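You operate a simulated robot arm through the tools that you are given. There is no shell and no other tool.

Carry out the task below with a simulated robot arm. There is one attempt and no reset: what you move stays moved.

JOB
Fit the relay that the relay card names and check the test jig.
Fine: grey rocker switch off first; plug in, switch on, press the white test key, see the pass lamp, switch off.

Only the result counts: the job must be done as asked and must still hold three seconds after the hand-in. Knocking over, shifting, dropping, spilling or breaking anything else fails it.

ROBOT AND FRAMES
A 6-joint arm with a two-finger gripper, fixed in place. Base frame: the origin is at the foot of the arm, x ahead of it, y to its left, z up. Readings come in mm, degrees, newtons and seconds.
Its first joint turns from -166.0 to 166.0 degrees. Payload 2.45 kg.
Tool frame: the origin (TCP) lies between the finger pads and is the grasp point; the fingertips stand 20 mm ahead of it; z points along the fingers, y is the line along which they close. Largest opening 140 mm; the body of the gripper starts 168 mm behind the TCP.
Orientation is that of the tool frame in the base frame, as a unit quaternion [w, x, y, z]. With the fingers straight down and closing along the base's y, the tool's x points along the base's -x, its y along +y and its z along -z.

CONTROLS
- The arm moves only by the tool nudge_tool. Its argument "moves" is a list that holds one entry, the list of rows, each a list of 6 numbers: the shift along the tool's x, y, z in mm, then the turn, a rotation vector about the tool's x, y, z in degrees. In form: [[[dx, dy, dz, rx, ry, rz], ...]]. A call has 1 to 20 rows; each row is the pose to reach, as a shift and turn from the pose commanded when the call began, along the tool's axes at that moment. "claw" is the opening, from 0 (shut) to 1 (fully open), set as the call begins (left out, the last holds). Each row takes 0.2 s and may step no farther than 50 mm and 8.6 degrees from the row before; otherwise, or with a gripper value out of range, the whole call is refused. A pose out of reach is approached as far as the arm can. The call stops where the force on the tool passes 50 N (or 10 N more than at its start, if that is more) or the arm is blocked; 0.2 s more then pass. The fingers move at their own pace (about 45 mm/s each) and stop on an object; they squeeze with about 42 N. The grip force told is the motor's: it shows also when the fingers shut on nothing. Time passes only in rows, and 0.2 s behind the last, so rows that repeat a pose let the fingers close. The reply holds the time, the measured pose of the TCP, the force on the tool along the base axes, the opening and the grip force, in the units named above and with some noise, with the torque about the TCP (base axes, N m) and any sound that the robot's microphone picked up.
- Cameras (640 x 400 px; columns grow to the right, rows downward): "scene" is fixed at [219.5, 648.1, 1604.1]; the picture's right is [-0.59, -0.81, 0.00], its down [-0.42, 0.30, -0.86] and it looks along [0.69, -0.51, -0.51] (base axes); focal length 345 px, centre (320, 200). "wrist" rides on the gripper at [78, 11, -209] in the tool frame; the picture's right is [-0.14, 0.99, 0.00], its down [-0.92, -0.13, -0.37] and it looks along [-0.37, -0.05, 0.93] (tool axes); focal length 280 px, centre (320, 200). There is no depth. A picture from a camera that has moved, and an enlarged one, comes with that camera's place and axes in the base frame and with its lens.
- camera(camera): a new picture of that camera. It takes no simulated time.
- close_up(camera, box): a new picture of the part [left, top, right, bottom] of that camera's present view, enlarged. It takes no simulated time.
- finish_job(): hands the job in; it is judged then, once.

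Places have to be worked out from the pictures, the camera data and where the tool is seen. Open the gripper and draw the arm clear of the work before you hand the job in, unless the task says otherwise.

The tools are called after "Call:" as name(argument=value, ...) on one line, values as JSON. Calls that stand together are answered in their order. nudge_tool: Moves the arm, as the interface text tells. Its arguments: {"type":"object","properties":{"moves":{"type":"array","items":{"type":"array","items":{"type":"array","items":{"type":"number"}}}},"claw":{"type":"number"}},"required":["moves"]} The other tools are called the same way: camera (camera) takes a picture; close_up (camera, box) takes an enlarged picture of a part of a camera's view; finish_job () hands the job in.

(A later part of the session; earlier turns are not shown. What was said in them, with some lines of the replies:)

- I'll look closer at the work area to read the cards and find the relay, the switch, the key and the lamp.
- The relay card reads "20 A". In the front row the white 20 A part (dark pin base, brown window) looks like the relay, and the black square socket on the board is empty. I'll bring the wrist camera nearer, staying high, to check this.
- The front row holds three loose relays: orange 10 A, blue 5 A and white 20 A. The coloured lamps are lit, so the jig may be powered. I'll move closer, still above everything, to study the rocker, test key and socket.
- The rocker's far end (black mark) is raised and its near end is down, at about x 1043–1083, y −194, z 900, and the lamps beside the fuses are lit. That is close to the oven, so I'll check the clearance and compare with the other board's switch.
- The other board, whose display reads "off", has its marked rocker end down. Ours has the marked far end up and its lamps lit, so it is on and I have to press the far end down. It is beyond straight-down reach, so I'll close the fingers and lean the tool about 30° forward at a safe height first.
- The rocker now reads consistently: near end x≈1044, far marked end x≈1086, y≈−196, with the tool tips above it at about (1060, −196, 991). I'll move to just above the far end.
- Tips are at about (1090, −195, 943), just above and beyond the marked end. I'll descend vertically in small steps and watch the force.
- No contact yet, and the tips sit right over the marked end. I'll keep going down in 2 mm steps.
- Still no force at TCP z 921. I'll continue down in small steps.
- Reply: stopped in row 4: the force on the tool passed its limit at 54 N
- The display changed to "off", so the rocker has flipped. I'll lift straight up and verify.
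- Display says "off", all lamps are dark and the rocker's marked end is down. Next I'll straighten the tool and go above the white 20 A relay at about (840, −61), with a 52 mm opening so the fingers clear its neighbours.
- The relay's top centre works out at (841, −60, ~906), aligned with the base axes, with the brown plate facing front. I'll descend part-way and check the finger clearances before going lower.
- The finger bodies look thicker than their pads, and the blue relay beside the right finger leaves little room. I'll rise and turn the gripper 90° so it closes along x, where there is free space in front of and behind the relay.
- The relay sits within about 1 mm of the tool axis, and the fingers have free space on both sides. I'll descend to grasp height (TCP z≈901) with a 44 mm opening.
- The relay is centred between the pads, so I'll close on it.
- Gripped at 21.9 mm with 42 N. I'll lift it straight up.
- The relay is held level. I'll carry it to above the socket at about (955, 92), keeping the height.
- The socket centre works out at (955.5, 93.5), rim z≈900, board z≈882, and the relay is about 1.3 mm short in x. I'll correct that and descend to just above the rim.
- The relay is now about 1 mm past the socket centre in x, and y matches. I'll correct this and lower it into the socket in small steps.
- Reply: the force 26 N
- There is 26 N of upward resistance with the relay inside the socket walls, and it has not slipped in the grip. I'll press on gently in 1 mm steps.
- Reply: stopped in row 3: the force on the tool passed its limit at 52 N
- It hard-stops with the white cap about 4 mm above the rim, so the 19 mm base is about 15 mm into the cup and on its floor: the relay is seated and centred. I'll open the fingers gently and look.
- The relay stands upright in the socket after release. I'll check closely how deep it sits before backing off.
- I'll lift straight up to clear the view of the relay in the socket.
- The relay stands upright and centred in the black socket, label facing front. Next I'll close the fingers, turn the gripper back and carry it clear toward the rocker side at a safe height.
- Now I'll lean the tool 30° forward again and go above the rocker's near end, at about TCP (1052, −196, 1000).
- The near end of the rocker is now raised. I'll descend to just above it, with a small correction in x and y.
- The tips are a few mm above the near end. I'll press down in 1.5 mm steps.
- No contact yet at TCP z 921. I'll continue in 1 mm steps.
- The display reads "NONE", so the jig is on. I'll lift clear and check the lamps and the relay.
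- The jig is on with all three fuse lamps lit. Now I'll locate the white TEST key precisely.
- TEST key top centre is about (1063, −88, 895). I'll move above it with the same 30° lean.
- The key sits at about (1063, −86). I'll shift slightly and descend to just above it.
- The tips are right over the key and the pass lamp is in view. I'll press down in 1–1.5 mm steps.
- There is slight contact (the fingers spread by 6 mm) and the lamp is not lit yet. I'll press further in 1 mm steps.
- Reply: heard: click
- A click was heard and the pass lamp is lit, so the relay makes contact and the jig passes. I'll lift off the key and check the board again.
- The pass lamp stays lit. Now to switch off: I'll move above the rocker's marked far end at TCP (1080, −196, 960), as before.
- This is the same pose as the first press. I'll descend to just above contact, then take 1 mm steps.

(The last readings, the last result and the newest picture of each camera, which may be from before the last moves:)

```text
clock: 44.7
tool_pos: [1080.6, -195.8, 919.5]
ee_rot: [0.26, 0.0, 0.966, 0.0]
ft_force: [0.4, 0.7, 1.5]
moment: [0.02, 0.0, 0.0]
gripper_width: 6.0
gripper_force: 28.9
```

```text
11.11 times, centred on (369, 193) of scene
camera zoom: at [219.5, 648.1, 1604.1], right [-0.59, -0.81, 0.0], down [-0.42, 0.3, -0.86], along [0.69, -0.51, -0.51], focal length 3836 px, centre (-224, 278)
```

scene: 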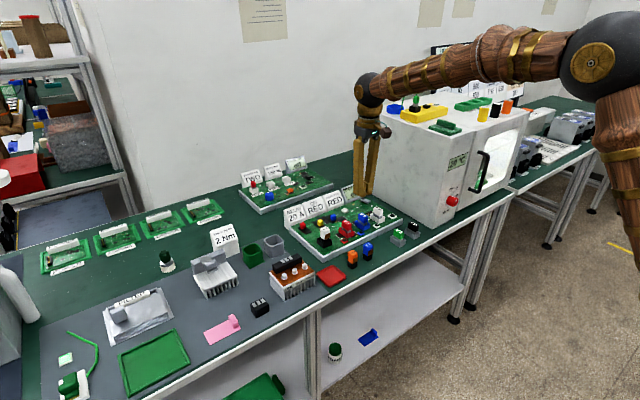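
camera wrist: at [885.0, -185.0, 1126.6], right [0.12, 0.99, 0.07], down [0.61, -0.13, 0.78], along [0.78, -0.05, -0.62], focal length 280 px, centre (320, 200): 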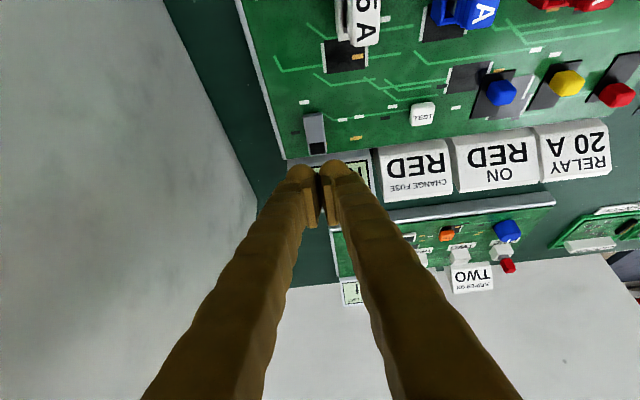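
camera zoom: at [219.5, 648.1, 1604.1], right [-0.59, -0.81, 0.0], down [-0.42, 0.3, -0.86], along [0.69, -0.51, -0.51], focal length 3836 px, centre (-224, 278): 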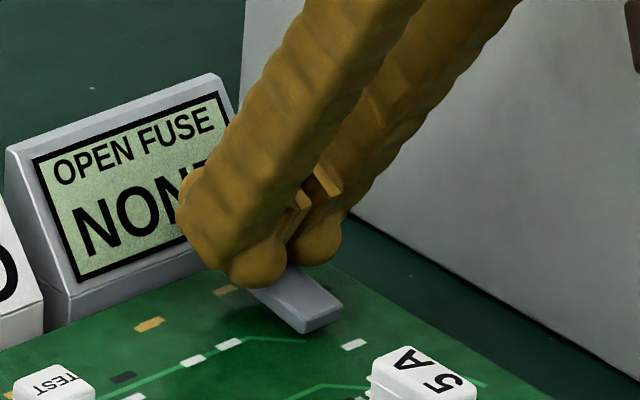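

The tips have just touched. I'll press on in 0.7–1 mm steps.

Call:
nudge_tool(moves=[[[0.4, 0, 0.6, 0, 0, 0], [0.7, 0, 1.2, 0, 0, 0], [1.1, 0, 1.8, 0, 0, 0], [1.4, 0, 2.4, 0, 0, 0], [1.4, 0, 2.4, 0, 0, 0]]], claw=0)

Call:
close_up(camera="scene", box=[345, 175, 393, 211])

```text
clock: 45.9
tool_pos: [1080.9, -195.5, 917.9]
ee_rot: [0.26, 0.0, 0.966, 0.0]
ft_force: [-1.3, -1.4, 10.7]
moment: [-0.06, 0.07, -0.02]
gripper_width: 6.0
gripper_force: 29.3
```

```text
11.11 times, centred on (369, 193) of scene
camera zoom: at [219.5, 648.1, 1604.1], right [-0.59, -0.81, 0.0], down [-0.42, 0.3, -0.86], along [0.69, -0.51, -0.51], focal length 3836 px, centre (-224, 278)
```

zoom: 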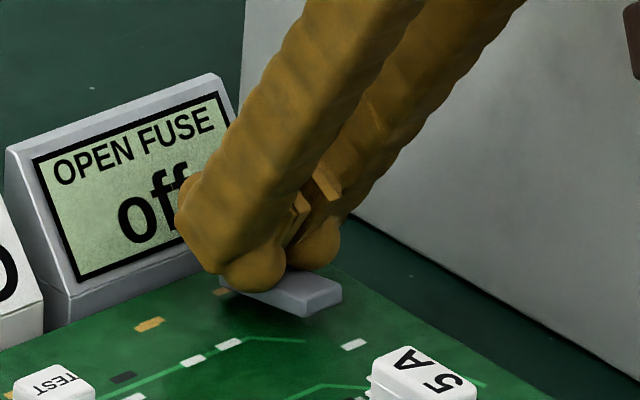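

The display says "off" again at only about 11 N. I'll lift away and verify everything.

Call:
nudge_tool(moves=[[[-5, 0, -8.7, 0, 0, 0], [-20, 0, -34.6, 0, 0, 0], [-40, 0, -69, 0, 0, 0], [-40, 0, -69, 0, 0, 0]]], claw=0)

Call:
close_up(camera="scene", box=[280, 175, 440, 275])

```text
clock: 46.9
tool_pos: [1081.3, -196.5, 998.4]
ee_rot: [0.259, -0.001, 0.966, 0.0]
ft_force: [-1.0, -0.3, -0.3]
moment: [-0.03, -0.01, -0.02]
gripper_width: 0.0
gripper_force: 29.2
```

```text
4.00 times, centred on (360, 225) of scene
camera zoom: at [219.5, 648.1, 1604.1], right [-0.59, -0.81, 0.0], down [-0.42, 0.3, -0.86], along [0.69, -0.51, -0.51], focal length 1381 px, centre (160, 100)
```

zoom: 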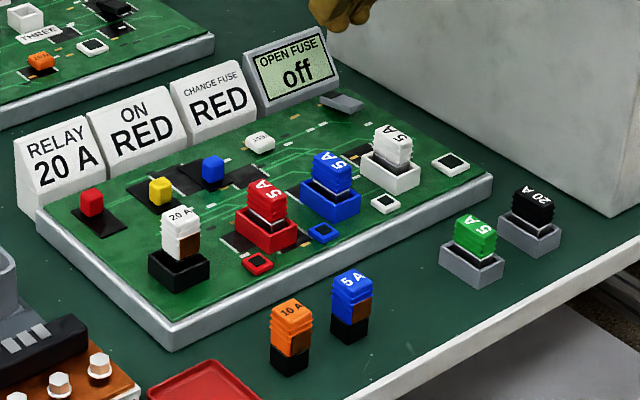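

Off is confirmed: lamps dark, relay seated, nothing else disturbed. I'll retreat up and back while straightening the tool, and open the gripper once clear of the oven.

Call:
nudge_tool(moves=[[[15.8, 15.1, -34.8, 0, 3.3, 0], [31.7, 30.2, -69.6, 0, 6.7, 0], [47.5, 45.3, -104.3, 0, 10, 0], [63.3, 60.4, -139.1, 0, 13.3, 0], [79.2, 75.6, -173.9, 0, 16.7, 0], [95, 90.7, -208.7, 0, 20, 0], [110.8, 105.8, -243.4, 0, 23.3, 0], [126.7, 120.9, -278.2, 0, 26.7, 0], [142.5, 136, -313, 0, 30, 0], [142.5, 136, -313, 0, 30, 0]]], claw=0)

Call:
camera(camera="scene")

```text
clock: 49.1
tool_pos: [800.0, -57.5, 1197.9]
ee_rot: [0.001, -0.001, 1.0, -0.001]
ft_force: [0.4, -0.3, 0.2]
moment: [0.02, 0.01, -0.04]
gripper_width: 0.0
gripper_force: 29.4
```

```text
taken
```

scene: 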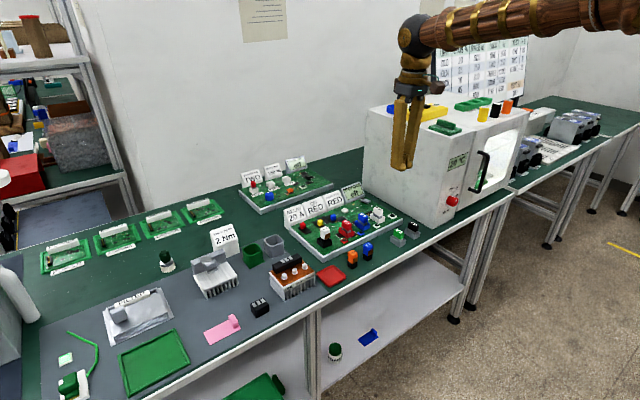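

The arm is clear of the work. I'll open the gripper and take a last look.

Call:
nudge_tool(moves=[[[20, 20, -20, 0, 0, 0], [40, 40, -40, 0, 0, 0], [40, 40, -40, 0, 0, 0], [40, 40, -40, 0, 0, 0], [40, 40, -40, 0, 0, 0], [40, 40, -40, 0, 0, 0], [40, 40, -40, 0, 0, 0], [40, 40, -40, 0, 0, 0]]], claw=1)

Call:
close_up(camera="scene", box=[280, 175, 440, 275])

Call:
camera(camera="wrist")

```text
clock: 50.9
tool_pos: [760.8, -19.3, 1236.0]
ee_rot: [0.0, -0.001, 1.0, 0.0]
ft_force: [-1.4, 0.6, 0.3]
moment: [-0.01, 0.02, 0.03]
gripper_width: 140.3
gripper_force: 0.0
```

```text
4.00 times, centred on (360, 225) of scene
camera zoom: at [219.5, 648.1, 1604.1], right [-0.59, -0.81, 0.0], down [-0.42, 0.3, -0.86], along [0.69, -0.51, -0.51], focal length 1381 px, centre (160, 100)
```

zoom: 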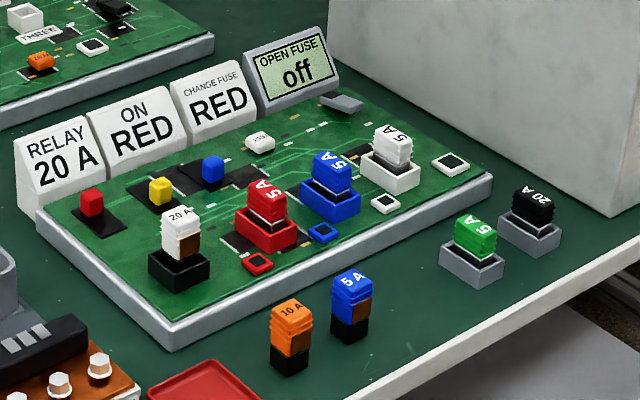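

```text
taken
camera wrist: at [685.1, -8.9, 1446.7], right [0.14, 0.99, 0.0], down [0.92, -0.13, 0.37], along [0.37, -0.05, -0.93], focal length 280 px, centre (320, 200)
```

wrist: 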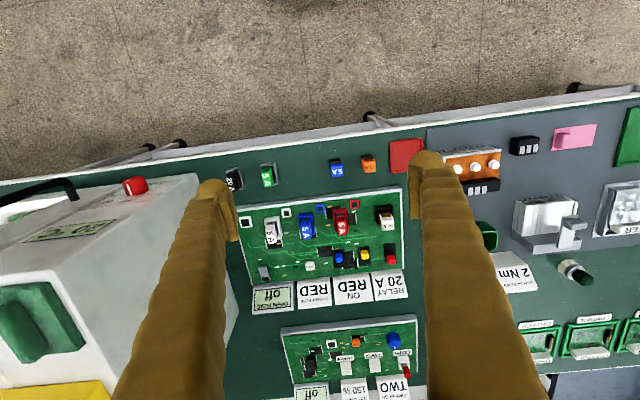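

The 20 A relay is in its socket, the pass lamp was seen, the jig is switched off with its lamps dark, and the gripper is open and clear. I'm handing the job in.

Call:
finish_job()

```text
The job is handed in.
```

The white 20 A relay named on the relay card is in the black socket, and the test jig passed its check.

1. **Off first:** I pressed the marked end of the grey rocker; the display went to "off" and the lamps went dark.
2. **Plug in:** I set the relay in the socket and pressed until it stopped hard. It stands upright and centred.
3. **On and test:** I switched the jig on and pressed the white test key. It clicked and the pass lamp lit.
4. **Off again:** I switched the rocker off; the display reads "off" and all lamps are dark.

The first rocker press peaked at 54 N and the relay press at 52 N. Both briefly tripped the arm's force stop, and I saw no damage afterwards. In the last pictures nothing else on the bench had been knocked or shifted. The gripper is open and the arm is clear.
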